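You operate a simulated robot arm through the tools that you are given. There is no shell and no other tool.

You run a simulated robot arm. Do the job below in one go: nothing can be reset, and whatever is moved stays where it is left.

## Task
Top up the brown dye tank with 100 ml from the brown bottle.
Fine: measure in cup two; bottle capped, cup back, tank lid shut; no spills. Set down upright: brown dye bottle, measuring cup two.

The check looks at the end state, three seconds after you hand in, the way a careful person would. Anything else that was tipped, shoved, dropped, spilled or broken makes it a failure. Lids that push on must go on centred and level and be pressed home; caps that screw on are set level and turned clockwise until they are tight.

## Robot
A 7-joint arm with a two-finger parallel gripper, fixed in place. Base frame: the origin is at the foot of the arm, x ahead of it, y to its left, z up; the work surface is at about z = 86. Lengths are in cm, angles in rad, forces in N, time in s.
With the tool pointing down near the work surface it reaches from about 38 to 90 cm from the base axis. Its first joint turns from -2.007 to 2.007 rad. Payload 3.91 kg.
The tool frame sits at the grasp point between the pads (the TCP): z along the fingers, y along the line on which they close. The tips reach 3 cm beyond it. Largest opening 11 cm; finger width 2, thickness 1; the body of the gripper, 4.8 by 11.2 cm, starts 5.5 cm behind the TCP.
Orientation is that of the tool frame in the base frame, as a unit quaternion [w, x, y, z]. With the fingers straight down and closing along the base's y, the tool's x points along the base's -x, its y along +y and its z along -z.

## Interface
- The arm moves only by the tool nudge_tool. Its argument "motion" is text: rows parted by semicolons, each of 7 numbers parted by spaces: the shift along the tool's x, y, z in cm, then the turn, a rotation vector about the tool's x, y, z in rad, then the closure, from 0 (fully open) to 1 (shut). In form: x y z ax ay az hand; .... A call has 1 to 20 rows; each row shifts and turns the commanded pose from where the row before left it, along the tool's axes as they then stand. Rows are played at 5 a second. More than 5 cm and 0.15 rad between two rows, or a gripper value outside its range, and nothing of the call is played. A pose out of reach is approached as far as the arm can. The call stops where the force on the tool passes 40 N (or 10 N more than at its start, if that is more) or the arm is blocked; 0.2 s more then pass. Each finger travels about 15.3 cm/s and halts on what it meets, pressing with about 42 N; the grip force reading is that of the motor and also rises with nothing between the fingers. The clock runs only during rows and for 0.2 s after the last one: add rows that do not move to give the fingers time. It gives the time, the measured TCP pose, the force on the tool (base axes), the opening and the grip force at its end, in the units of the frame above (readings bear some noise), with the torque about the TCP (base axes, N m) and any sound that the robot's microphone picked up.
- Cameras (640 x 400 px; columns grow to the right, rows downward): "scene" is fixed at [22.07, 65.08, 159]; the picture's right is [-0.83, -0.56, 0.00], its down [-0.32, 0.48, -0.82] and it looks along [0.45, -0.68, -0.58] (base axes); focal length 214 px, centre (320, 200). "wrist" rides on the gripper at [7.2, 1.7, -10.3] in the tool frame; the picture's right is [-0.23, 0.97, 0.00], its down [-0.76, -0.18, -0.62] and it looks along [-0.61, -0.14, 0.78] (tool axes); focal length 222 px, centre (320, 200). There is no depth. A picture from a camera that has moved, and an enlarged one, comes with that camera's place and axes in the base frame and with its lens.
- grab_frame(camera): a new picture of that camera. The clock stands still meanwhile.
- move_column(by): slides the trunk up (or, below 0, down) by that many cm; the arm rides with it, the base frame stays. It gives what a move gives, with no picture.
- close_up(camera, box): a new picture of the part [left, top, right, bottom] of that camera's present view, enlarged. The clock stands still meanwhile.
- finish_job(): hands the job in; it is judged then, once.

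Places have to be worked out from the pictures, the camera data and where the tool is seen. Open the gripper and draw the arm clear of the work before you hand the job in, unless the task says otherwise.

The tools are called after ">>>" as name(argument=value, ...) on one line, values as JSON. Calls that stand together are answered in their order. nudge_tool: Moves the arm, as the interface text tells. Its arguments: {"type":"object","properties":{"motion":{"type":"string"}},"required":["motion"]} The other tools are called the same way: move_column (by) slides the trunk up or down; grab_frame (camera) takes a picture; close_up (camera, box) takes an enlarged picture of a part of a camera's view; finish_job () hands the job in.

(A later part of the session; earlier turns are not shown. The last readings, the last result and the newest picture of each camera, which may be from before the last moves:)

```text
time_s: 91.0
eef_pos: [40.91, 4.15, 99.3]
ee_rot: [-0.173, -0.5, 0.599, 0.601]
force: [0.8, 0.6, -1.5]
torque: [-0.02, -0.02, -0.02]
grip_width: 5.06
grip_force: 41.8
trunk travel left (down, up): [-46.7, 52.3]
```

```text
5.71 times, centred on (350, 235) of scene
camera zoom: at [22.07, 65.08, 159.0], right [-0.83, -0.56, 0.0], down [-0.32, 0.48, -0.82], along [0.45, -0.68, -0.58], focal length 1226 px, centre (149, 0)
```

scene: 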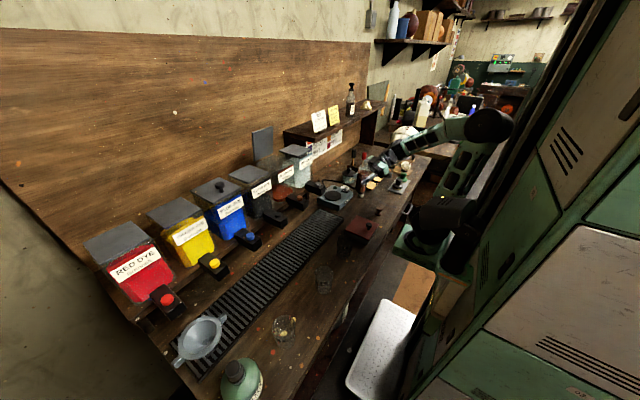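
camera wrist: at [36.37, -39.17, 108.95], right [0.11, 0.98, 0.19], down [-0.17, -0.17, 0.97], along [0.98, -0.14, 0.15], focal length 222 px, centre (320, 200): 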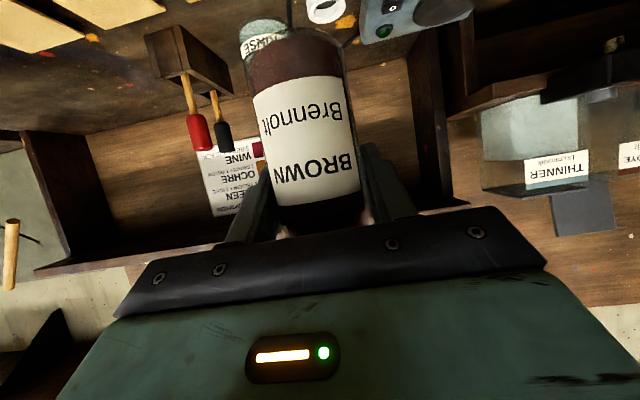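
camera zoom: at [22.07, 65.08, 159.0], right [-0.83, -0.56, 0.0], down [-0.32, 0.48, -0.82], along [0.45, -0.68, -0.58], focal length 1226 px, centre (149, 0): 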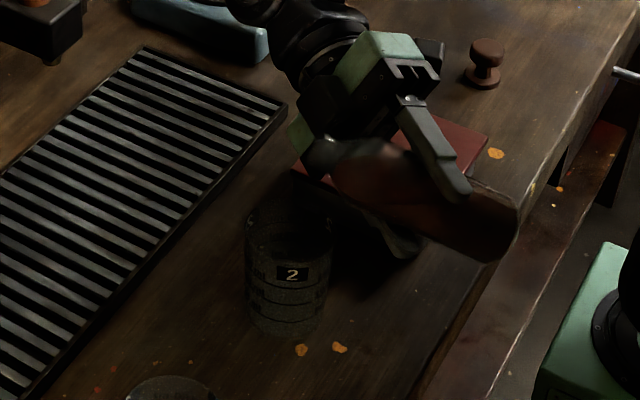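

The roll goes freely this way, and the mouth is over the cup's centre. I lower slightly to shorten the fall, then tip on in small steps.

>>> move_column(by=-1.2)

>>> nudge_tool(motion="0 0 0 -0.0248 -0.0004 0.0434 0.8; 0 0 0 -0.0248 -0.0004 0.0434 0.8; 0 0 0 0 0 0 0.8; 0 0 0 0 0 0 0.8")

>>> close_up(camera="scene", box=[320, 210, 380, 270])

```text
time_s: 91.5
eef_pos: [40.83, 4.14, 98.06]
ee_rot: [-0.173, -0.501, 0.598, 0.601]
force: [0.6, -0.2, -1.9]
torque: [0.02, 0.01, -0.01]
grip_width: 5.09
grip_force: 42.3
trunk travel left (down, up): [-45.5, 53.5]
```

```text
time_s: 92.5
eef_pos: [40.97, 4.18, 97.86]
ee_rot: [-0.211, -0.469, 0.605, 0.607]
force: [-0.2, 0.2, -2.0]
torque: [0.01, -0.01, 0.0]
grip_width: 5.1
grip_force: 42.7
trunk travel left (down, up): [-45.5, 53.5]
```

```text
6.67 times, centred on (350, 240) of scene
camera zoom: at [22.07, 65.08, 159.0], right [-0.83, -0.56, 0.0], down [-0.32, 0.48, -0.82], along [0.45, -0.68, -0.58], focal length 1430 px, centre (120, -67)
```

zoom: 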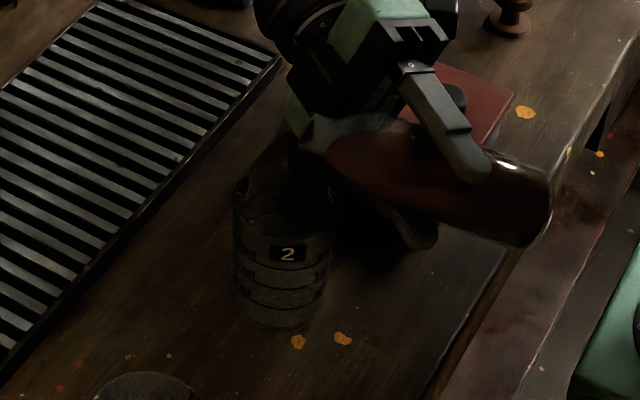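

No flow yet at ~70°. I tip a little more.

>>> nudge_tool(motion="0 0 0 -0.0248 -0.0004 0.0434 0.8; 0 0 0 0 0 0 0.8; 0 0 0 0 0 0 0.8")

>>> close_up(camera="scene", box=[320, 210, 380, 270])

```text
time_s: 93.3
eef_pos: [40.74, 4.2, 98.03]
ee_rot: [-0.229, -0.454, 0.608, 0.611]
force: [0.3, 0.7, -1.5]
torque: [0.02, -0.01, 0.02]
grip_width: 5.07
grip_force: 41.8
trunk travel left (down, up): [-45.5, 53.5]
```

```text
6.67 times, centred on (350, 240) of scene
camera zoom: at [22.07, 65.08, 159.0], right [-0.83, -0.56, 0.0], down [-0.32, 0.48, -0.82], along [0.45, -0.68, -0.58], focal length 1430 px, centre (120, -67)
```

zoom: 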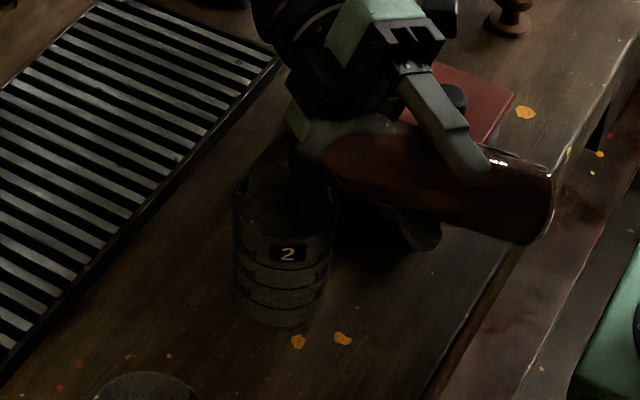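

>>> nudge_tool(motion="0 0 0 -0.0248 -0.0004 0.0434 0.8; 0 0 0 0 0 0 0.8; 0 0 0 0 0 0 0.8")

>>> close_up(camera="scene", box=[334, 218, 370, 262])

```text
time_s: 94.2
eef_pos: [40.78, 4.02, 97.99]
ee_rot: [-0.247, -0.436, 0.61, 0.613]
force: [-0.6, 0.5, -2.0]
torque: [0.02, -0.01, -0.01]
grip_width: 5.07
grip_force: 41.9
trunk travel left (down, up): [-45.5, 53.5]
```

```text
9.09 times, centred on (352, 240) of scene
camera zoom: at [22.07, 65.08, 159.0], right [-0.83, -0.56, 0.0], down [-0.32, 0.48, -0.82], along [0.45, -0.68, -0.58], focal length 1950 px, centre (29, -164)
```

zoom: 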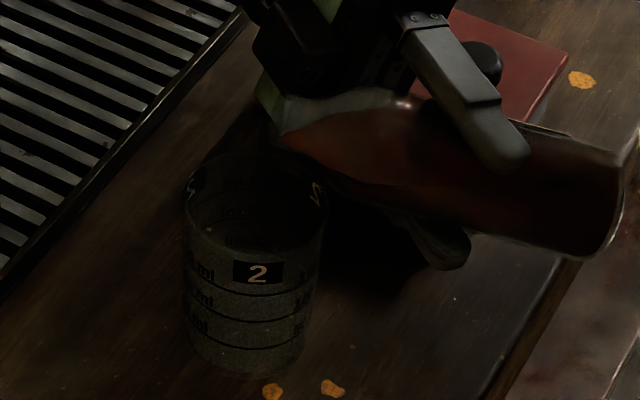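

The liquid has reached the neck. I tip by smaller steps now.

>>> nudge_tool(motion="0 0 0 -0.0198 -0.0003 0.0347 0.8; 0 0 0 0 0 0 0.8; 0 0 0 0 0 0 0.8")

>>> close_up(camera="scene", box=[334, 218, 370, 262])

```text
time_s: 95.0
eef_pos: [40.79, 4.11, 98.07]
ee_rot: [-0.263, -0.423, 0.611, 0.615]
force: [0.2, -0.1, -2.2]
torque: [0.0, 0.0, -0.01]
grip_width: 5.08
grip_force: 42.4
trunk travel left (down, up): [-45.5, 53.5]
```

```text
9.09 times, centred on (352, 240) of scene
camera zoom: at [22.07, 65.08, 159.0], right [-0.83, -0.56, 0.0], down [-0.32, 0.48, -0.82], along [0.45, -0.68, -0.58], focal length 1950 px, centre (29, -164)
```

zoom: 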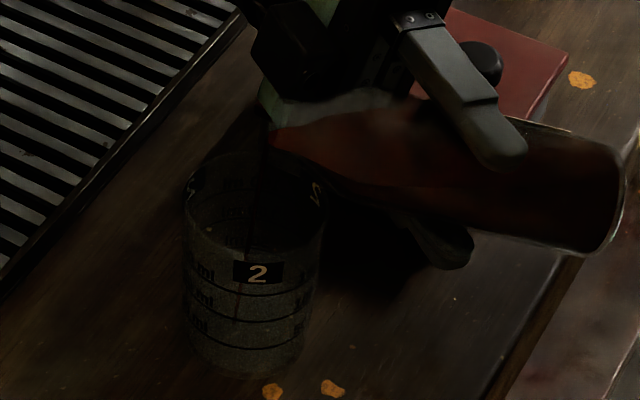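

A thin stream falls inside the cup. I hold to see how much flows at this angle.

>>> nudge_tool(motion="0 0 0 0 0 0 0.8; 0 0 0 0 0 0 0.8; 0 0 0 0 0 0 0.8; 0 0 0 0 0 0 0.8; 0 0 0 0 0 0 0.8")

>>> close_up(camera="scene", box=[334, 228, 360, 262])

```text
time_s: 96.2
eef_pos: [40.98, 4.14, 98.05]
ee_rot: [-0.262, -0.423, 0.612, 0.615]
force: [0.5, 0.0, -1.7]
torque: [0.04, 0.02, -0.01]
grip_width: 5.1
grip_force: 41.9
trunk travel left (down, up): [-45.5, 53.5]
```

```text
11.76 times, centred on (347, 245) of scene
camera zoom: at [22.07, 65.08, 159.0], right [-0.83, -0.56, 0.0], down [-0.32, 0.48, -0.82], along [0.45, -0.68, -0.58], focal length 2523 px, centre (2, -329)
```

zoom: 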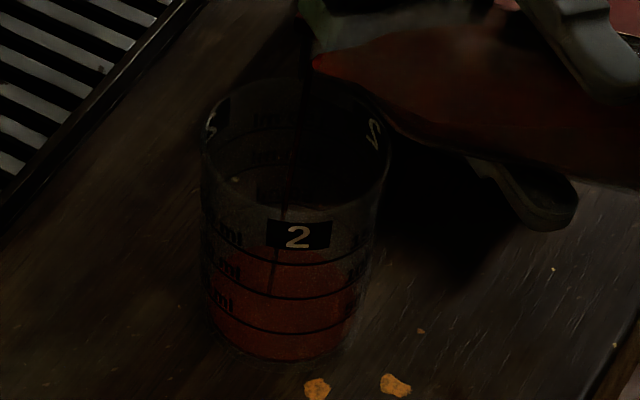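

Liquid is in the cup, apparently just a thin layer so far. I hold for another second and look again.

>>> nudge_tool(motion="0 0 0 0 0 0 0.8; 0 0 0 0 0 0 0.8; 0 0 0 0 0 0 0.8; 0 0 0 0 0 0 0.8")

>>> close_up(camera="scene", box=[336, 232, 356, 260])

```text
time_s: 97.2
eef_pos: [40.98, 4.02, 98.02]
ee_rot: [-0.262, -0.423, 0.611, 0.615]
force: [0.9, -0.1, -2.0]
torque: [0.03, -0.03, 0.0]
grip_width: 5.07
grip_force: 42.0
trunk travel left (down, up): [-45.5, 53.5]
```

```text
14.29 times, centred on (346, 246) of scene
camera zoom: at [22.07, 65.08, 159.0], right [-0.83, -0.56, 0.0], down [-0.32, 0.48, -0.82], along [0.45, -0.68, -0.58], focal length 3064 px, centre (-51, -457)
```

zoom: 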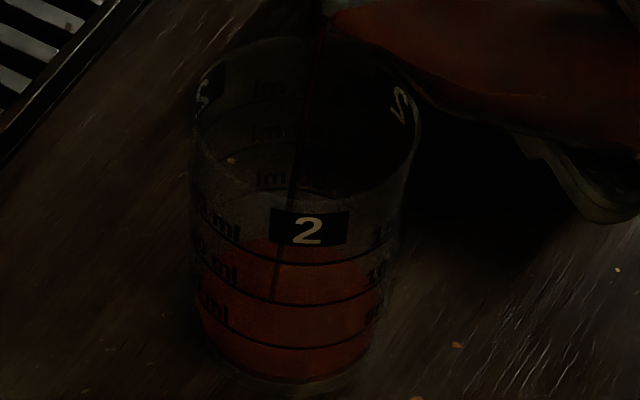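

Still only a thin layer at the cup's bottom. I tip slightly more and let it flow.

>>> nudge_tool(motion="0 0 0 -0.0149 -0.0002 0.026 0.8; 0 0 0 0 0 0 0.8; 0 0 0 0 0 0 0.8; 0 0 0 0 0 0 0.8; 0 0 0 0 0 0 0.8")

>>> close_up(camera="scene", box=[336, 232, 356, 260])

```text
time_s: 98.3
eef_pos: [40.9, 4.11, 97.96]
ee_rot: [-0.274, -0.413, 0.613, 0.616]
force: [0.6, 0.5, -1.8]
torque: [0.01, 0.01, 0.03]
grip_width: 5.08
grip_force: 41.7
trunk travel left (down, up): [-45.5, 53.5]
```

```text
14.29 times, centred on (346, 246) of scene
camera zoom: at [22.07, 65.08, 159.0], right [-0.83, -0.56, 0.0], down [-0.32, 0.48, -0.82], along [0.45, -0.68, -0.58], focal length 3064 px, centre (-51, -457)
```

zoom: 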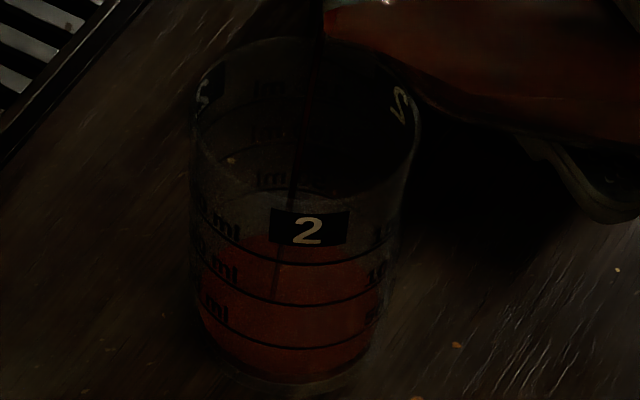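

>>> nudge_tool(motion="0 0 0 -0.0149 -0.0002 0.026 0.8; 0 0 0 0 0 0 0.8; 0 0 0 0 0 0 0.8; 0 0 0 0 0 0 0.8; 0 0 0 0 0 0 0.8; 0 0 0 0 0 0 0.8; 0 0 0 0 0 0 0.8")

>>> close_up(camera="scene", box=[336, 232, 356, 260])

>>> close_up(camera="scene", box=[334, 218, 384, 262])

```text
time_s: 100.0
eef_pos: [40.77, 4.03, 97.98]
ee_rot: [-0.284, -0.404, 0.613, 0.617]
force: [0.8, -0.1, -1.3]
torque: [-0.02, 0.0, 0.04]
grip_width: 5.07
grip_force: 41.6
trunk travel left (down, up): [-45.5, 53.5]
```

```text
14.29 times, centred on (346, 246) of scene
camera zoom: at [22.07, 65.08, 159.0], right [-0.83, -0.56, 0.0], down [-0.32, 0.48, -0.82], along [0.45, -0.68, -0.58], focal length 3064 px, centre (-51, -457)
```

zoom: 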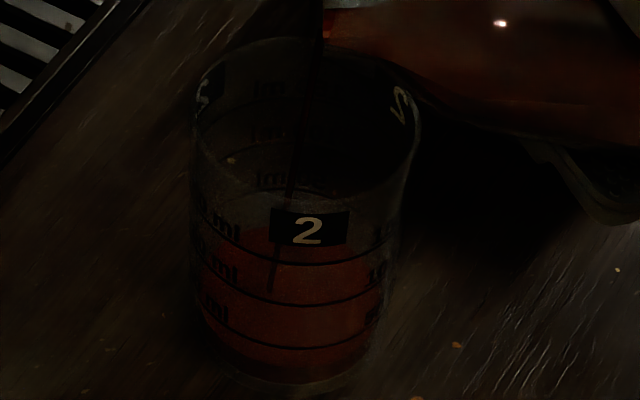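

```text
9.09 times, centred on (359, 240) of scene
camera zoom: at [22.07, 65.08, 159.0], right [-0.83, -0.56, 0.0], down [-0.32, 0.48, -0.82], along [0.45, -0.68, -0.58], focal length 1950 px, centre (-34, -164)
```

zoom: 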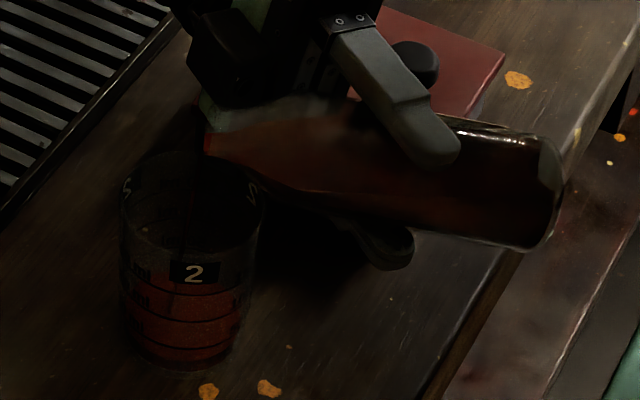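

The level is rising slowly (surface moved up ~0.4 cm). I tip a bit more and continue.

>>> nudge_tool(motion="0 0 0 -0.0149 -0.0002 0.026 0.8; 0 0 0 0 0 0 0.8; 0 0 0 0 0 0 0.8; 0 0 0 0 0 0 0.8; 0 0 0 0 0 0 0.8; 0 0 0 0 0 0 0.8; 0 0 0 0 0 0 0.8; 0 0 0 0 0 0 0.8; 0 0 0 0 0 0 0.8")

>>> close_up(camera="scene", box=[336, 232, 356, 260])

```text
time_s: 102.0
eef_pos: [40.89, 4.12, 98.0]
ee_rot: [-0.295, -0.393, 0.614, 0.618]
force: [-0.1, -0.1, -1.2]
torque: [-0.01, 0.03, -0.01]
grip_width: 5.07
grip_force: 42.1
trunk travel left (down, up): [-45.5, 53.5]
```

```text
14.29 times, centred on (346, 246) of scene
camera zoom: at [22.07, 65.08, 159.0], right [-0.83, -0.56, 0.0], down [-0.32, 0.48, -0.82], along [0.45, -0.68, -0.58], focal length 3064 px, centre (-51, -457)
```

zoom: 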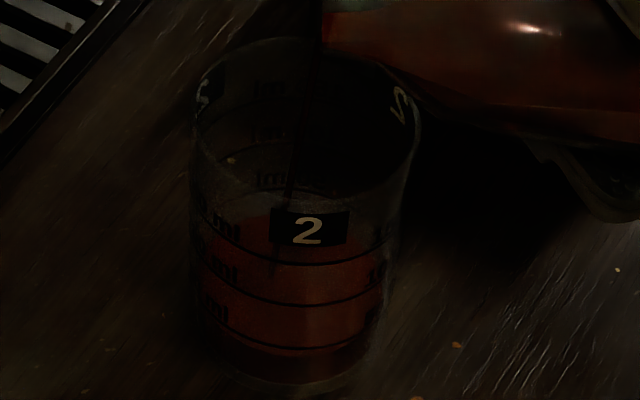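

Level is somewhere between 25 and 50 ml. I continue with a slightly larger tilt.

>>> nudge_tool(motion="0 0 0 -0.0149 -0.0002 0.026 0.8; 0 0 0 0 0 0 0.8; 0 0 0 0 0 0 0.8; 0 0 0 0 0 0 0.8; 0 0 0 0 0 0 0.8; 0 0 0 0 0 0 0.8; 0 0 0 0 0 0 0.8; 0 0 0 0 0 0 0.8; 0 0 0 0 0 0 0.8")

>>> close_up(camera="scene", box=[336, 232, 356, 260])

>>> close_up(camera="scene", box=[310, 200, 390, 280])

```text
time_s: 104.0
eef_pos: [40.86, 4.02, 97.93]
ee_rot: [-0.306, -0.383, 0.614, 0.619]
force: [-0.2, 0.2, -1.4]
torque: [0.04, 0.02, 0.02]
grip_width: 5.05
grip_force: 41.8
trunk travel left (down, up): [-45.5, 53.5]
```

```text
14.29 times, centred on (346, 246) of scene
camera zoom: at [22.07, 65.08, 159.0], right [-0.83, -0.56, 0.0], down [-0.32, 0.48, -0.82], along [0.45, -0.68, -0.58], focal length 3064 px, centre (-51, -457)
```

zoom: 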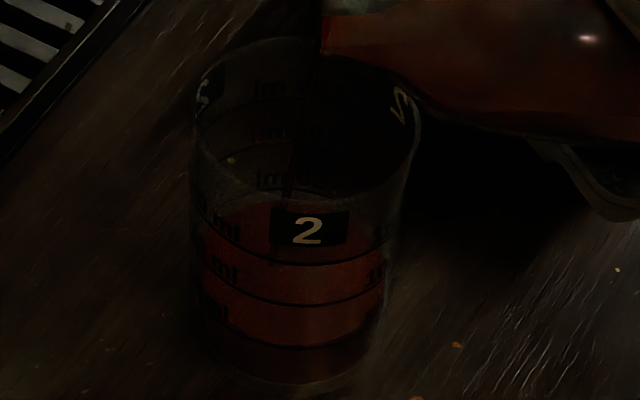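

```text
5.00 times, centred on (350, 240) of scene
camera zoom: at [22.07, 65.08, 159.0], right [-0.83, -0.56, 0.0], down [-0.32, 0.48, -0.82], along [0.45, -0.68, -0.58], focal length 1072 px, centre (170, 0)
```

zoom: 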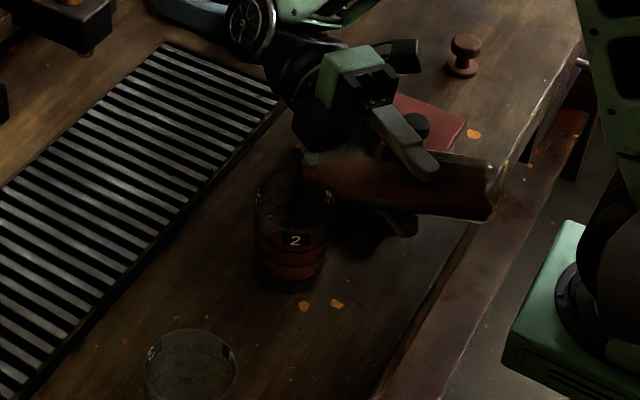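

About 50 ml now (front surface edge sits at the 50 line). I continue for a similar interval.

>>> nudge_tool(motion="0 0 0 -0.0149 -0.0002 0.026 0.8; 0 0 0 0 0 0 0.8; 0 0 0 0 0 0 0.8; 0 0 0 0 0 0 0.8; 0 0 0 0 0 0 0.8; 0 0 0 0 0 0 0.8; 0 0 0 0 0 0 0.8; 0 0 0 0 0 0 0.8; 0 0 0 0 0 0 0.8")

>>> close_up(camera="scene", box=[336, 232, 356, 260])

```text
time_s: 106.0
eef_pos: [40.93, 4.03, 97.89]
ee_rot: [-0.317, -0.373, 0.615, 0.618]
force: [-0.2, 0.9, -1.9]
torque: [0.02, 0.01, 0.02]
grip_width: 5.07
grip_force: 41.9
trunk travel left (down, up): [-45.5, 53.5]
```

```text
14.29 times, centred on (346, 246) of scene
camera zoom: at [22.07, 65.08, 159.0], right [-0.83, -0.56, 0.0], down [-0.32, 0.48, -0.82], along [0.45, -0.68, -0.58], focal length 3064 px, centre (-51, -457)
```

zoom: 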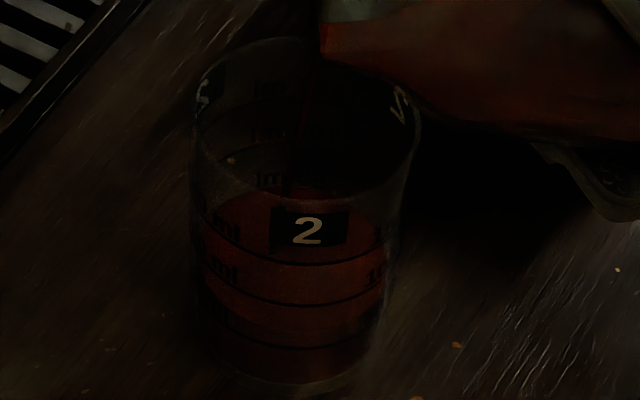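

About 70 ml. I let it continue a bit more.

>>> nudge_tool(motion="0 0 0 -0.0099 -0.0001 0.0173 0.8; 0 0 0 0 0 0 0.8; 0 0 0 0 0 0 0.8; 0 0 0 0 0 0 0.8; 0 0 0 0 0 0 0.8; 0 0 0 0 0 0 0.8")

>>> close_up(camera="scene", box=[336, 232, 356, 260])

```text
time_s: 107.3
eef_pos: [40.84, 4.25, 98.01]
ee_rot: [-0.325, -0.366, 0.614, 0.619]
force: [0.8, -0.2, -1.2]
torque: [0.01, 0.0, 0.03]
grip_width: 5.08
grip_force: 42.2
trunk travel left (down, up): [-45.5, 53.5]
```

```text
14.29 times, centred on (346, 246) of scene
camera zoom: at [22.07, 65.08, 159.0], right [-0.83, -0.56, 0.0], down [-0.32, 0.48, -0.82], along [0.45, -0.68, -0.58], focal length 3064 px, centre (-51, -457)
```

zoom: 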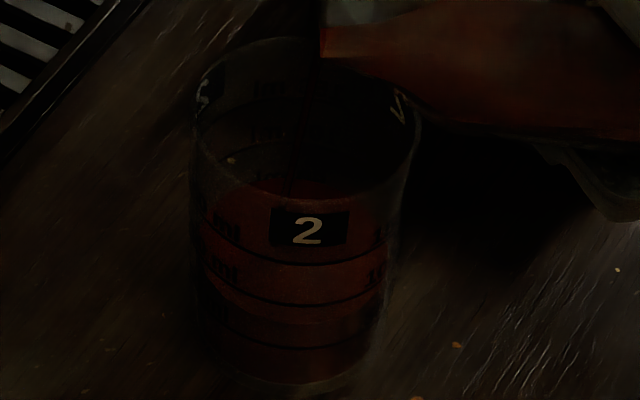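

Roughly 80–85 ml. Shorter interval now.

>>> nudge_tool(motion="0 0 0 0 0 0 0.8; 0 0 0 0 0 0 0.8")

>>> close_up(camera="scene", box=[338, 236, 354, 258])

```text
time_s: 108.0
eef_pos: [41.04, 4.14, 98.13]
ee_rot: [-0.324, -0.365, 0.615, 0.619]
force: [0.2, -0.4, -0.6]
torque: [0.01, 0.0, -0.04]
grip_width: 5.04
grip_force: 42.1
trunk travel left (down, up): [-45.5, 53.5]
```

```text
16.00 times, centred on (346, 247) of scene
camera zoom: at [22.07, 65.08, 159.0], right [-0.83, -0.56, 0.0], down [-0.32, 0.48, -0.82], along [0.45, -0.68, -0.58], focal length 3432 px, centre (-96, -552)
```

zoom: 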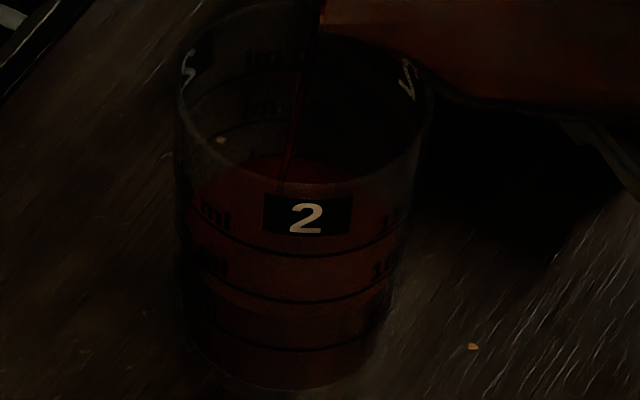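

Close to the target by the front lines; I stop the flow by tipping back, then inspect in better light.

>>> nudge_tool(motion="0 0 0 0.0694 0.0012 -0.1214 0.8; 0 0 0 0.0694 0.0012 -0.1214 0.8; 0 0 0 0.0694 0.0012 -0.1214 0.8; 0 0 0 0.0694 0.0012 -0.1214 0.8; 0 0 0 0 0 0 0.8")

>>> close_up(camera="scene", box=[338, 236, 354, 258])

>>> close_up(camera="scene", box=[310, 200, 390, 280])

```text
time_s: 109.2
eef_pos: [40.96, 4.21, 97.92]
ee_rot: [-0.113, -0.545, 0.587, 0.588]
force: [-0.9, 0.5, -1.5]
torque: [0.0, 0.0, -0.02]
grip_width: 5.05
grip_force: 42.1
trunk travel left (down, up): [-45.5, 53.5]
```

```text
16.00 times, centred on (346, 247) of scene
camera zoom: at [22.07, 65.08, 159.0], right [-0.83, -0.56, 0.0], down [-0.32, 0.48, -0.82], along [0.45, -0.68, -0.58], focal length 3432 px, centre (-96, -552)
```

zoom: 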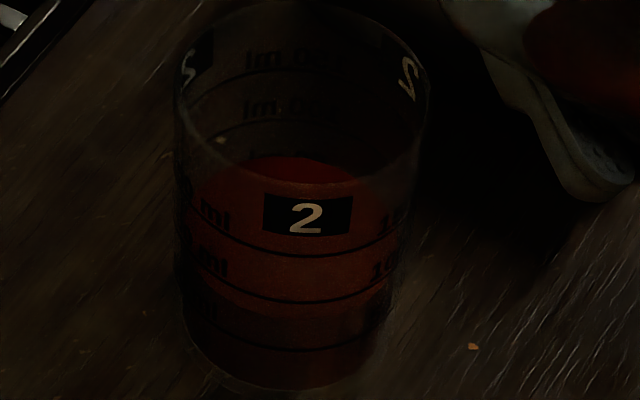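

```text
5.00 times, centred on (350, 240) of scene
camera zoom: at [22.07, 65.08, 159.0], right [-0.83, -0.56, 0.0], down [-0.32, 0.48, -0.82], along [0.45, -0.68, -0.58], focal length 1072 px, centre (170, 0)
```

zoom: 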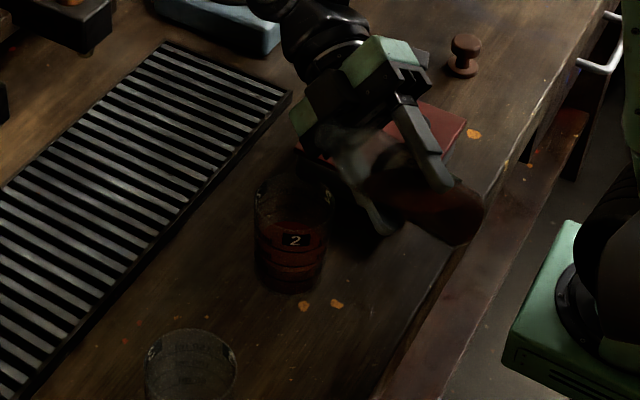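

>>> close_up(camera="scene", box=[338, 240, 352, 250])

>>> close_up(camera="scene", box=[338, 248, 352, 258])

```text
16.00 times, centred on (345, 245) of scene
camera zoom: at [22.07, 65.08, 159.0], right [-0.83, -0.56, 0.0], down [-0.32, 0.48, -0.82], along [0.45, -0.68, -0.58], focal length 3432 px, centre (-80, -520)
```

zoom: 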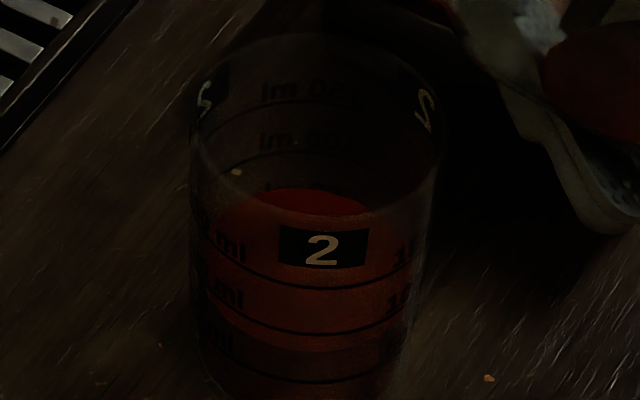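

```text
16.00 times, centred on (345, 253) of scene
camera zoom: at [22.07, 65.08, 159.0], right [-0.83, -0.56, 0.0], down [-0.32, 0.48, -0.82], along [0.45, -0.68, -0.58], focal length 3432 px, centre (-80, -648)
```

zoom: 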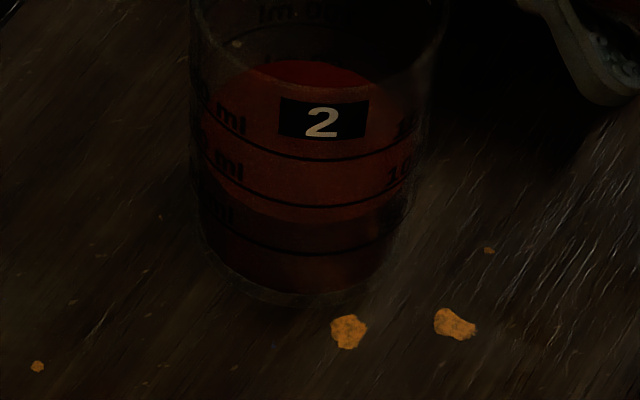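

By averaging front and back edges against the lines, the cup holds about 72 ml. I tip again to the former angle for about 1.2 s and back.

>>> nudge_tool(motion="0 0 0 -0.0694 -0.0012 0.1214 0.8; 0 0 0 -0.0694 -0.0012 0.1214 0.8; 0 0 0 -0.0694 -0.0012 0.1214 0.8; 0 0 0 -0.0694 -0.0012 0.1214 0.8; 0 0 0 0 0 0 0.8; 0 0 0 0 0 0 0.8; 0 0 0 0 0 0 0.8; 0 0 0 0 0 0 0.8; 0 0 0 0 0 0 0.8; 0 0 0 0 0 0 0.8; 0 0 0 0.0694 0.0012 -0.1214 0.8; 0 0 0 0.0694 0.0012 -0.1214 0.8; 0 0 0 0.0694 0.0012 -0.1214 0.8; 0 0 0 0.0694 0.0012 -0.1214 0.8; 0 0 0 0 0 0 0.8; 0 0 0 0 0 0 0.8")

>>> close_up(camera="scene", box=[338, 240, 352, 250])

>>> close_up(camera="scene", box=[338, 248, 352, 258])

```text
time_s: 112.5
eef_pos: [40.82, 4.14, 98.0]
ee_rot: [-0.115, -0.545, 0.587, 0.588]
force: [-0.2, -1.0, -0.4]
torque: [-0.03, 0.0, 0.0]
grip_width: 5.05
grip_force: 42.2
trunk travel left (down, up): [-45.5, 53.5]
```

```text
16.00 times, centred on (345, 245) of scene
camera zoom: at [22.07, 65.08, 159.0], right [-0.83, -0.56, 0.0], down [-0.32, 0.48, -0.82], along [0.45, -0.68, -0.58], focal length 3432 px, centre (-80, -520)
```

zoom: 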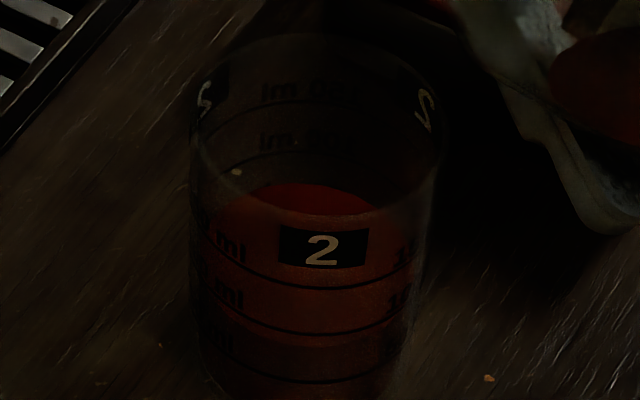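

```text
16.00 times, centred on (345, 253) of scene
camera zoom: at [22.07, 65.08, 159.0], right [-0.83, -0.56, 0.0], down [-0.32, 0.48, -0.82], along [0.45, -0.68, -0.58], focal length 3432 px, centre (-80, -648)
```

zoom: 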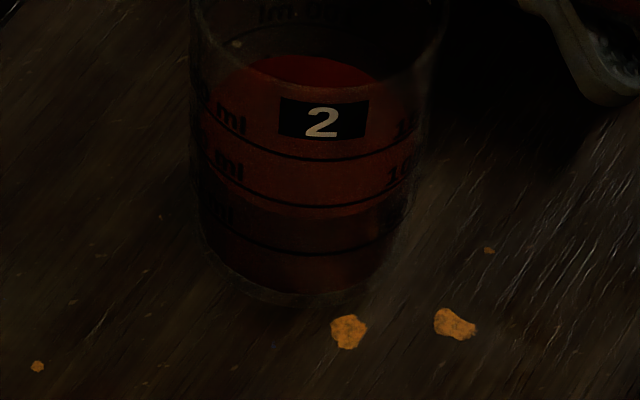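

Only about +5 ml (≈77 ml). I tip 0.05 rad further this time.

>>> nudge_tool(motion="0 0 0 -0.0694 -0.0012 0.1214 0.8; 0 0 0 -0.0694 -0.0012 0.1214 0.8; 0 0 0 -0.0694 -0.0012 0.1214 0.8; 0 0 0 -0.0694 -0.0012 0.1214 0.8; 0 0 0 -0.0248 -0.0004 0.0434 0.8; 0 0 0 0 0 0 0.8; 0 0 0 0 0 0 0.8; 0 0 0 0 0 0 0.8; 0 0 0 0 0 0 0.8; 0 0 0 0 0 0 0.8; 0 0 0 0 0 0 0.8; 0 0 0 0.0694 0.0012 -0.1214 0.8; 0 0 0 0.0694 0.0012 -0.1214 0.8; 0 0 0 0.0694 0.0012 -0.1214 0.8; 0 0 0 0.0694 0.0012 -0.1214 0.8; 0 0 0 0 0 0 0.8; 0 0 0 0 0 0 0.8")

>>> close_up(camera="scene", box=[338, 240, 352, 250])

>>> close_up(camera="scene", box=[338, 248, 352, 258])

```text
time_s: 116.2
eef_pos: [40.81, 4.1, 98.0]
ee_rot: [-0.134, -0.531, 0.591, 0.592]
force: [0.1, 0.1, -1.0]
torque: [-0.04, 0.02, -0.02]
grip_width: 5.08
grip_force: 42.0
trunk travel left (down, up): [-45.5, 53.5]
```

```text
16.00 times, centred on (345, 245) of scene
camera zoom: at [22.07, 65.08, 159.0], right [-0.83, -0.56, 0.0], down [-0.32, 0.48, -0.82], along [0.45, -0.68, -0.58], focal length 3432 px, centre (-80, -520)
```

zoom: 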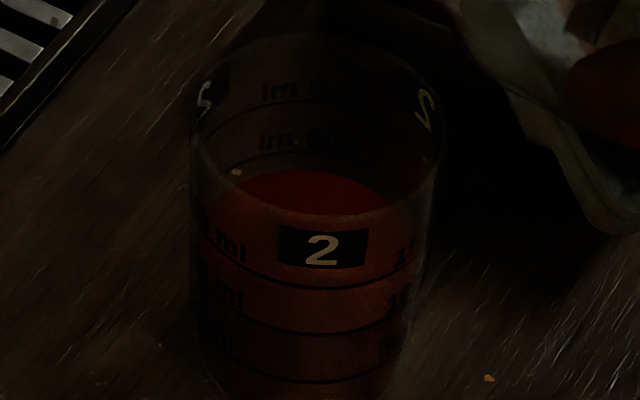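

```text
16.00 times, centred on (345, 253) of scene
camera zoom: at [22.07, 65.08, 159.0], right [-0.83, -0.56, 0.0], down [-0.32, 0.48, -0.82], along [0.45, -0.68, -0.58], focal length 3432 px, centre (-80, -648)
```

zoom: 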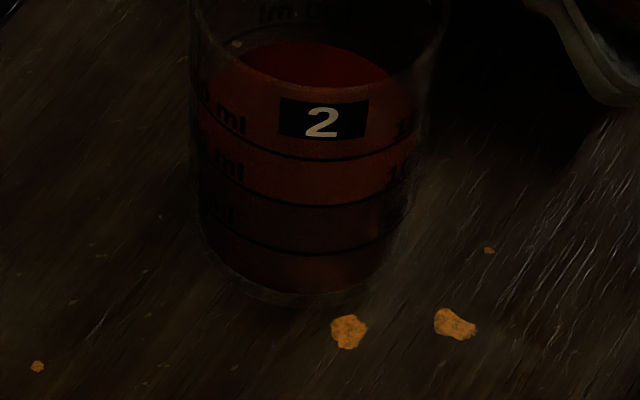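

About 90 ml now. One more small addition: 0.03 rad further, same hold.

>>> nudge_tool(motion="0 0 0 -0.0694 -0.0012 0.1214 0.8; 0 0 0 -0.0694 -0.0012 0.1214 0.8; 0 0 0 -0.0694 -0.0012 0.1214 0.8; 0 0 0 -0.0694 -0.0012 0.1214 0.8; 0 0 0 -0.0124 -0.0002 0.0217 0.8; 0 0 0 0 0 0 0.8; 0 0 0 0 0 0 0.8; 0 0 0 0 0 0 0.8; 0 0 0 0 0 0 0.8; 0 0 0 0 0 0 0.8; 0 0 0 0.0694 0.0012 -0.1214 0.8; 0 0 0 0.0694 0.0012 -0.1214 0.8; 0 0 0 0.0694 0.0012 -0.1214 0.8; 0 0 0 0.0694 0.0012 -0.1214 0.8; 0 0 0 0 0 0 0.8; 0 0 0 0 0 0 0.8")

>>> close_up(camera="scene", box=[338, 240, 352, 250])

>>> close_up(camera="scene", box=[338, 248, 352, 258])

```text
time_s: 119.5
eef_pos: [40.92, 4.13, 97.9]
ee_rot: [-0.143, -0.523, 0.594, 0.595]
force: [0.6, -0.2, -0.4]
torque: [-0.01, -0.01, 0.02]
grip_width: 5.07
grip_force: 42.1
trunk travel left (down, up): [-45.5, 53.5]
```

```text
16.00 times, centred on (345, 245) of scene
camera zoom: at [22.07, 65.08, 159.0], right [-0.83, -0.56, 0.0], down [-0.32, 0.48, -0.82], along [0.45, -0.68, -0.58], focal length 3432 px, centre (-80, -520)
```

zoom: 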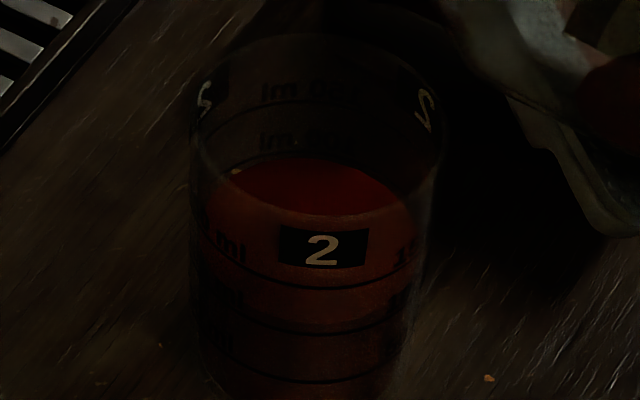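

```text
16.00 times, centred on (345, 253) of scene
camera zoom: at [22.07, 65.08, 159.0], right [-0.83, -0.56, 0.0], down [-0.32, 0.48, -0.82], along [0.45, -0.68, -0.58], focal length 3432 px, centre (-80, -648)
```

zoom: 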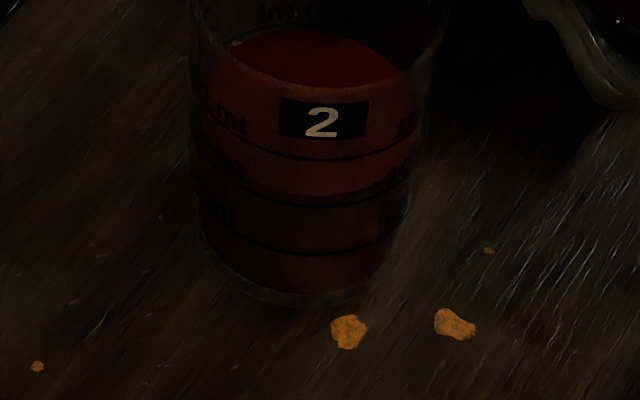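

Level now reads ~100–103 ml by the same method. I set the bottle upright again and raise it; then recheck the level in better light.

>>> nudge_tool(motion="0 0 0 0.0694 0.0012 -0.1214 0.8; 0 0 0 0.0694 0.0012 -0.1214 0.8; 0 0 0 0.0694 0.0012 -0.1214 0.8; 0 0 0 0.0694 0.0012 -0.1214 0.8; 0 0 0 0.0694 0.0012 -0.1214 0.8; 0 0 0 0.0694 0.0012 -0.1214 0.8; 0 0 0 0.0694 0.0012 -0.1214 0.8; 0 0 0 0.0347 0.0006 -0.0607 0.8; 0 0 0 0 0 0 0.8; 0 0 0 0 0 0 0.8")

>>> move_column(by=11)

>>> close_up(camera="scene", box=[310, 180, 410, 280])

```text
time_s: 121.8
eef_pos: [40.87, 4.03, 98.05]
ee_rot: [-0.262, 0.749, -0.433, -0.427]
force: [-0.1, 0.3, -1.9]
torque: [-0.02, 0.0, 0.01]
grip_width: 5.06
grip_force: 41.7
trunk travel left (down, up): [-45.5, 53.5]
```

```text
time_s: 123.2
eef_pos: [40.8, 4.05, 108.95]
ee_rot: [-0.263, 0.748, -0.434, -0.428]
force: [0.1, -0.1, -0.9]
torque: [-0.01, -0.01, -0.02]
grip_width: 5.06
grip_force: 42.0
trunk travel left (down, up): [-56.5, 42.5]
```

```text
4.00 times, centred on (360, 230) of scene
camera zoom: at [22.07, 65.08, 159.0], right [-0.83, -0.56, 0.0], down [-0.32, 0.48, -0.82], along [0.45, -0.68, -0.58], focal length 858 px, centre (160, 80)
```

zoom: 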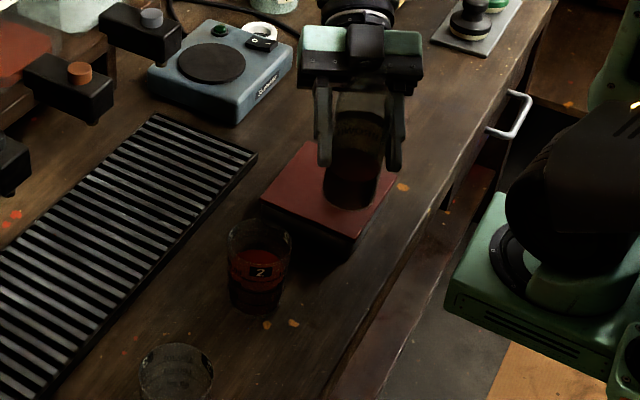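

Bottle upright with some dye left, no spill seen. I travel back toward its place along the reverse path.

>>> nudge_tool(motion="1.628 -0.2 -2.839 0.1254 0.0022 0.0719 0.8; 1.598 -0.672 -2.787 0.1254 0.0022 0.0719 0.8; 1.532 -1.128 -2.672 0.1254 0.0022 0.0719 0.8; 1.434 -1.562 -2.502 0.1254 0.0022 0.0719 0.8; 1.308 -1.96 -2.282 0.1254 0.0022 0.0719 0.8; 1.155 -2.318 -2.015 0.1254 0.0022 0.0719 0.8; 0.977 -2.629 -1.705 0.1254 0.0022 0.0719 0.8; 0 0 0 0 0 0 0.8; 0 0 0 0 0 0 0.8")

>>> close_up(camera="scene", box=[338, 240, 352, 250])

>>> close_up(camera="scene", box=[300, 130, 420, 270])

```text
time_s: 125.2
eef_pos: [53.34, -15.2, 109.14]
ee_rot: [0.437, -0.444, 0.741, 0.25]
force: [0.5, -0.4, -0.4]
torque: [0.02, 0.02, 0.04]
grip_width: 5.08
grip_force: 42.2
trunk travel left (down, up): [-56.5, 42.5]
```

```text
16.00 times, centred on (345, 245) of scene
camera zoom: at [22.07, 65.08, 159.0], right [-0.83, -0.56, 0.0], down [-0.32, 0.48, -0.82], along [0.45, -0.68, -0.58], focal length 3432 px, centre (-80, -520)
```

zoom: 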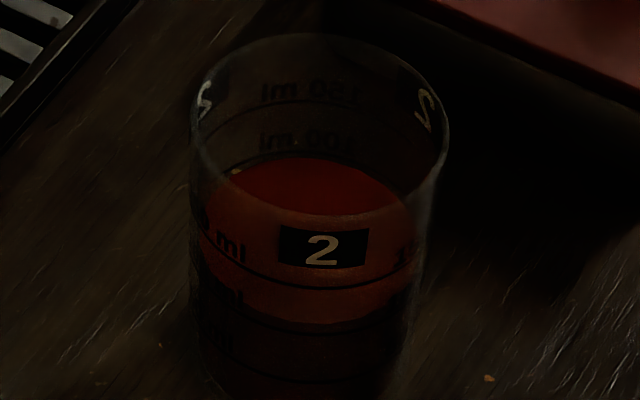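

```text
2.86 times, centred on (360, 200) of scene
camera zoom: at [22.07, 65.08, 159.0], right [-0.83, -0.56, 0.0], down [-0.32, 0.48, -0.82], along [0.45, -0.68, -0.58], focal length 613 px, centre (206, 200)
```

zoom: 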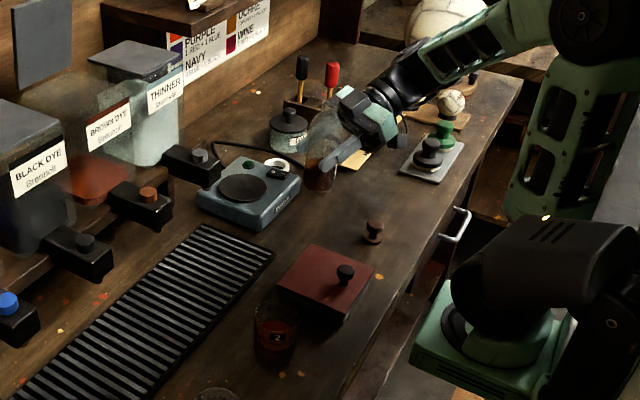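

Level looks right at the 100 ml line. I continue carrying the bottle back to its spot, yawing to 0.

>>> nudge_tool(motion="1.531 -1.054 -2.67 0.1148 0.002 0.0658 0.8; 1.448 -1.448 -2.526 0.1148 0.002 0.0658 0.8; 1.34 -1.822 -2.337 0.1148 0.002 0.0658 0.8; 1.21 -2.162 -2.11 0.1148 0.002 0.0658 0.8; 1.058 -2.463 -1.845 0.1148 0.002 0.0658 0.8; 0.886 -2.722 -1.545 0.1148 0.002 0.0658 0.8; 0.699 -2.933 -1.22 0.1148 0.002 0.0658 0.8; 0.5 -3.093 -0.873 0.1148 0.002 0.0658 0.8; 0 0 0 0 0 0 0.8; 0 0 0 0 0 0 0.8")

>>> close_up(camera="scene", box=[350, 120, 430, 220])

```text
time_s: 127.4
eef_pos: [48.79, -40.87, 109.45]
ee_rot: [0.504, -0.007, 0.864, -0.003]
force: [0.5, 0.2, -1.2]
torque: [-0.02, -0.02, -0.04]
grip_width: 5.04
grip_force: 42.1
trunk travel left (down, up): [-56.5, 42.5]
```

```text
4.00 times, centred on (390, 170) of scene
camera zoom: at [22.07, 65.08, 159.0], right [-0.83, -0.56, 0.0], down [-0.32, 0.48, -0.82], along [0.45, -0.68, -0.58], focal length 858 px, centre (40, 320)
```

zoom: 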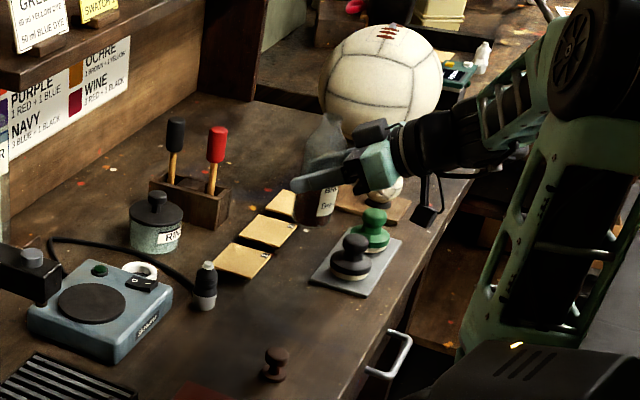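

Position and orientation match the original grasp. I lower to just above the table.

>>> move_column(by=-15.7)

>>> nudge_tool(motion="0.13 0.1 0.07 0 0 0 0.8; 0.13 0 0.075 0 0 0 0.8; 0 0 0 0 0 0 0.8; 0 0 0 0 0 0 0.8")

>>> close_up(camera="scene", box=[365, 150, 415, 210])

```text
time_s: 129.2
eef_pos: [48.82, -40.84, 93.7]
ee_rot: [0.504, -0.007, 0.864, -0.003]
force: [0.3, -0.4, -0.8]
torque: [0.02, 0.01, 0.02]
grip_width: 5.07
grip_force: 41.8
trunk travel left (down, up): [-40.8, 58.2]
```

```text
time_s: 130.2
eef_pos: [48.79, -40.88, 93.43]
ee_rot: [0.504, -0.006, 0.864, -0.004]
force: [0.3, -0.7, -0.3]
torque: [-0.03, 0.01, -0.03]
grip_width: 5.04
grip_force: 41.7
trunk travel left (down, up): [-40.8, 58.2]
```

```text
6.67 times, centred on (390, 180) of scene
camera zoom: at [22.07, 65.08, 159.0], right [-0.83, -0.56, 0.0], down [-0.32, 0.48, -0.82], along [0.45, -0.68, -0.58], focal length 1430 px, centre (-147, 333)
```

zoom: 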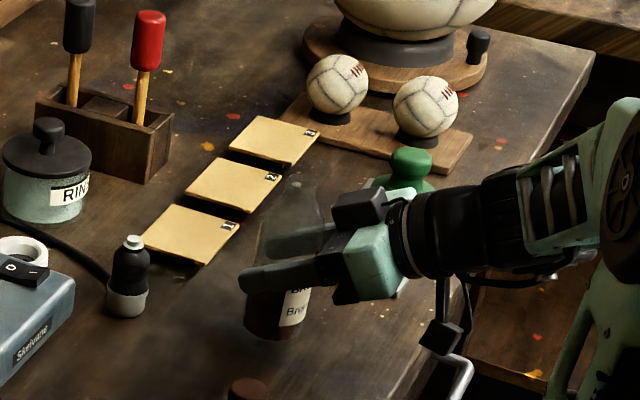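

Almost down; I lower in 0.1 cm steps until the load shows contact.

>>> nudge_tool(motion="0.087 0 0.05 0 0 0 0.8; 0 0 0 0 0 0 0.8; 0 0 0 0 0 0 0.8")

>>> nudge_tool(motion="0.087 0 0.05 0 0 0 0.8; 0 0 0 0 0 0 0.8; 0 0 0 0 0 0 0.8")

>>> nudge_tool(motion="0.087 0 0.05 0 0 0 0.8; 0 0 0 0 0 0 0.8; 0 0 0 0 0 0 0.8")

```text
time_s: 131.0
eef_pos: [48.81, -40.81, 93.32]
ee_rot: [0.504, -0.008, 0.864, -0.003]
force: [-0.5, -1.1, -1.0]
torque: [0.0, -0.01, 0.03]
grip_width: 5.04
grip_force: 42.0
trunk travel left (down, up): [-40.8, 58.2]
```

```text
time_s: 131.8
eef_pos: [48.75, -40.8, 93.28]
ee_rot: [0.505, -0.008, 0.863, -0.003]
force: [0.4, -0.9, 3.0]
torque: [0.06, 0.02, -0.01]
grip_width: 5.07
grip_force: 41.8
trunk travel left (down, up): [-40.8, 58.2]
```

```text
time_s: 132.6
eef_pos: [48.85, -40.79, 93.36]
ee_rot: [0.505, -0.007, 0.863, -0.004]
force: [-1.3, 0.3, 16.1]
torque: [0.26, 0.43, 0.01]
grip_width: 5.07
grip_force: 41.6
trunk travel left (down, up): [-40.8, 58.2]
```

Contact. I ease up 0.15 cm and open the fingers gently.

>>> nudge_tool(motion="-0.11 0 -0.065 0 0 0 0.8; 0 0 0 0 0 0 0.8; 0 0 0 0 0 0 0.5; 0 0 0 0 0 0 0.3; 0 0 0 0 0 0 0; 0 0 0 0 0 0 0; 0 0 0 0 0 0 0")

>>> grab_frame(camera="wrist")

>>> close_up(camera="scene", box=[365, 150, 415, 210])

```text
time_s: 134.2
eef_pos: [48.85, -40.76, 93.3]
ee_rot: [0.504, -0.007, 0.863, -0.003]
force: [-0.7, 0.5, 0.0]
torque: [0.0, -0.01, 0.0]
grip_width: 10.98
grip_force: 0.1
trunk travel left (down, up): [-40.8, 58.2]
```

```text
taken
camera wrist: at [36.2, -39.27, 91.95], right [0.1, 0.98, 0.19], down [-0.17, -0.17, 0.97], along [0.98, -0.13, 0.15], focal length 222 px, centre (320, 200)
```

wrist: 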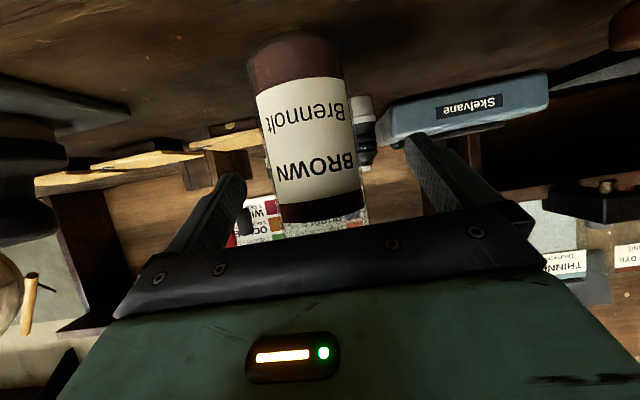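

```text
6.67 times, centred on (390, 180) of scene
camera zoom: at [22.07, 65.08, 159.0], right [-0.83, -0.56, 0.0], down [-0.32, 0.48, -0.82], along [0.45, -0.68, -0.58], focal length 1430 px, centre (-147, 333)
```

zoom: 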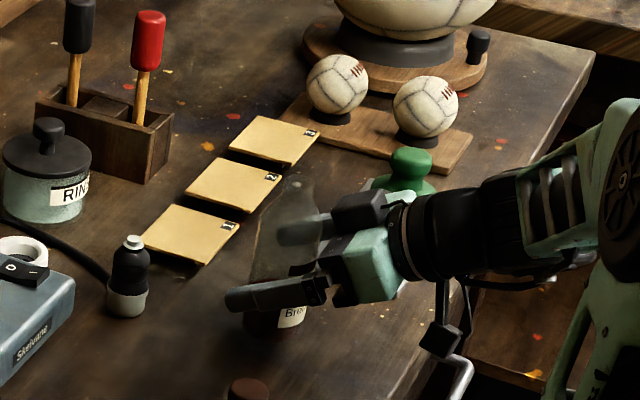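

Bottle stands upright. I raise the trunk straight up clear of it.

>>> move_column(by=17)

>>> close_up(camera="scene", box=[365, 150, 415, 220])

>>> close_up(camera="scene", box=[338, 236, 354, 258])

>>> close_up(camera="wrist", box=[240, 0, 440, 100])

```text
time_s: 136.1
eef_pos: [48.75, -40.87, 110.29]
ee_rot: [0.503, -0.007, 0.864, -0.003]
force: [0.5, -0.2, -0.5]
torque: [-0.01, 0.01, 0.05]
grip_width: 11.0
grip_force: 0.1
trunk travel left (down, up): [-57.8, 41.2]
```

```text
5.71 times, centred on (390, 185) of scene
camera zoom: at [22.07, 65.08, 159.0], right [-0.83, -0.56, 0.0], down [-0.32, 0.48, -0.82], along [0.45, -0.68, -0.58], focal length 1226 px, centre (-80, 286)
```

zoom: 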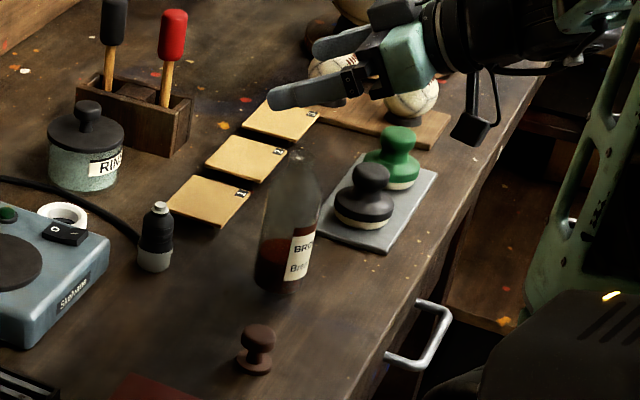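

```text
16.00 times, centred on (346, 247) of scene
camera zoom: at [22.07, 65.08, 159.0], right [-0.83, -0.56, 0.0], down [-0.32, 0.48, -0.82], along [0.45, -0.68, -0.58], focal length 3432 px, centre (-96, -552)
```

zoom: 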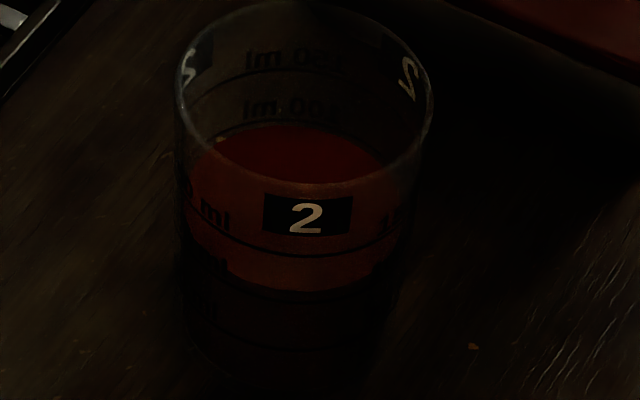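

```text
3.20 times, centred on (340, 50) of wrist
camera zoom: at [36.2, -39.28, 108.94], right [0.1, 0.98, 0.19], down [-0.17, -0.17, 0.97], along [0.98, -0.13, 0.15], focal length 711 px, centre (256, 680)
```

zoom: 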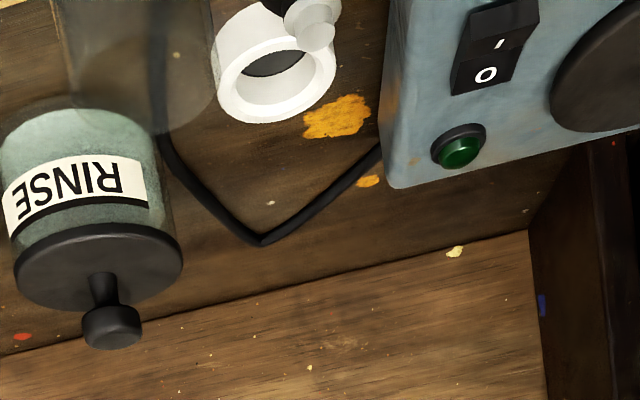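

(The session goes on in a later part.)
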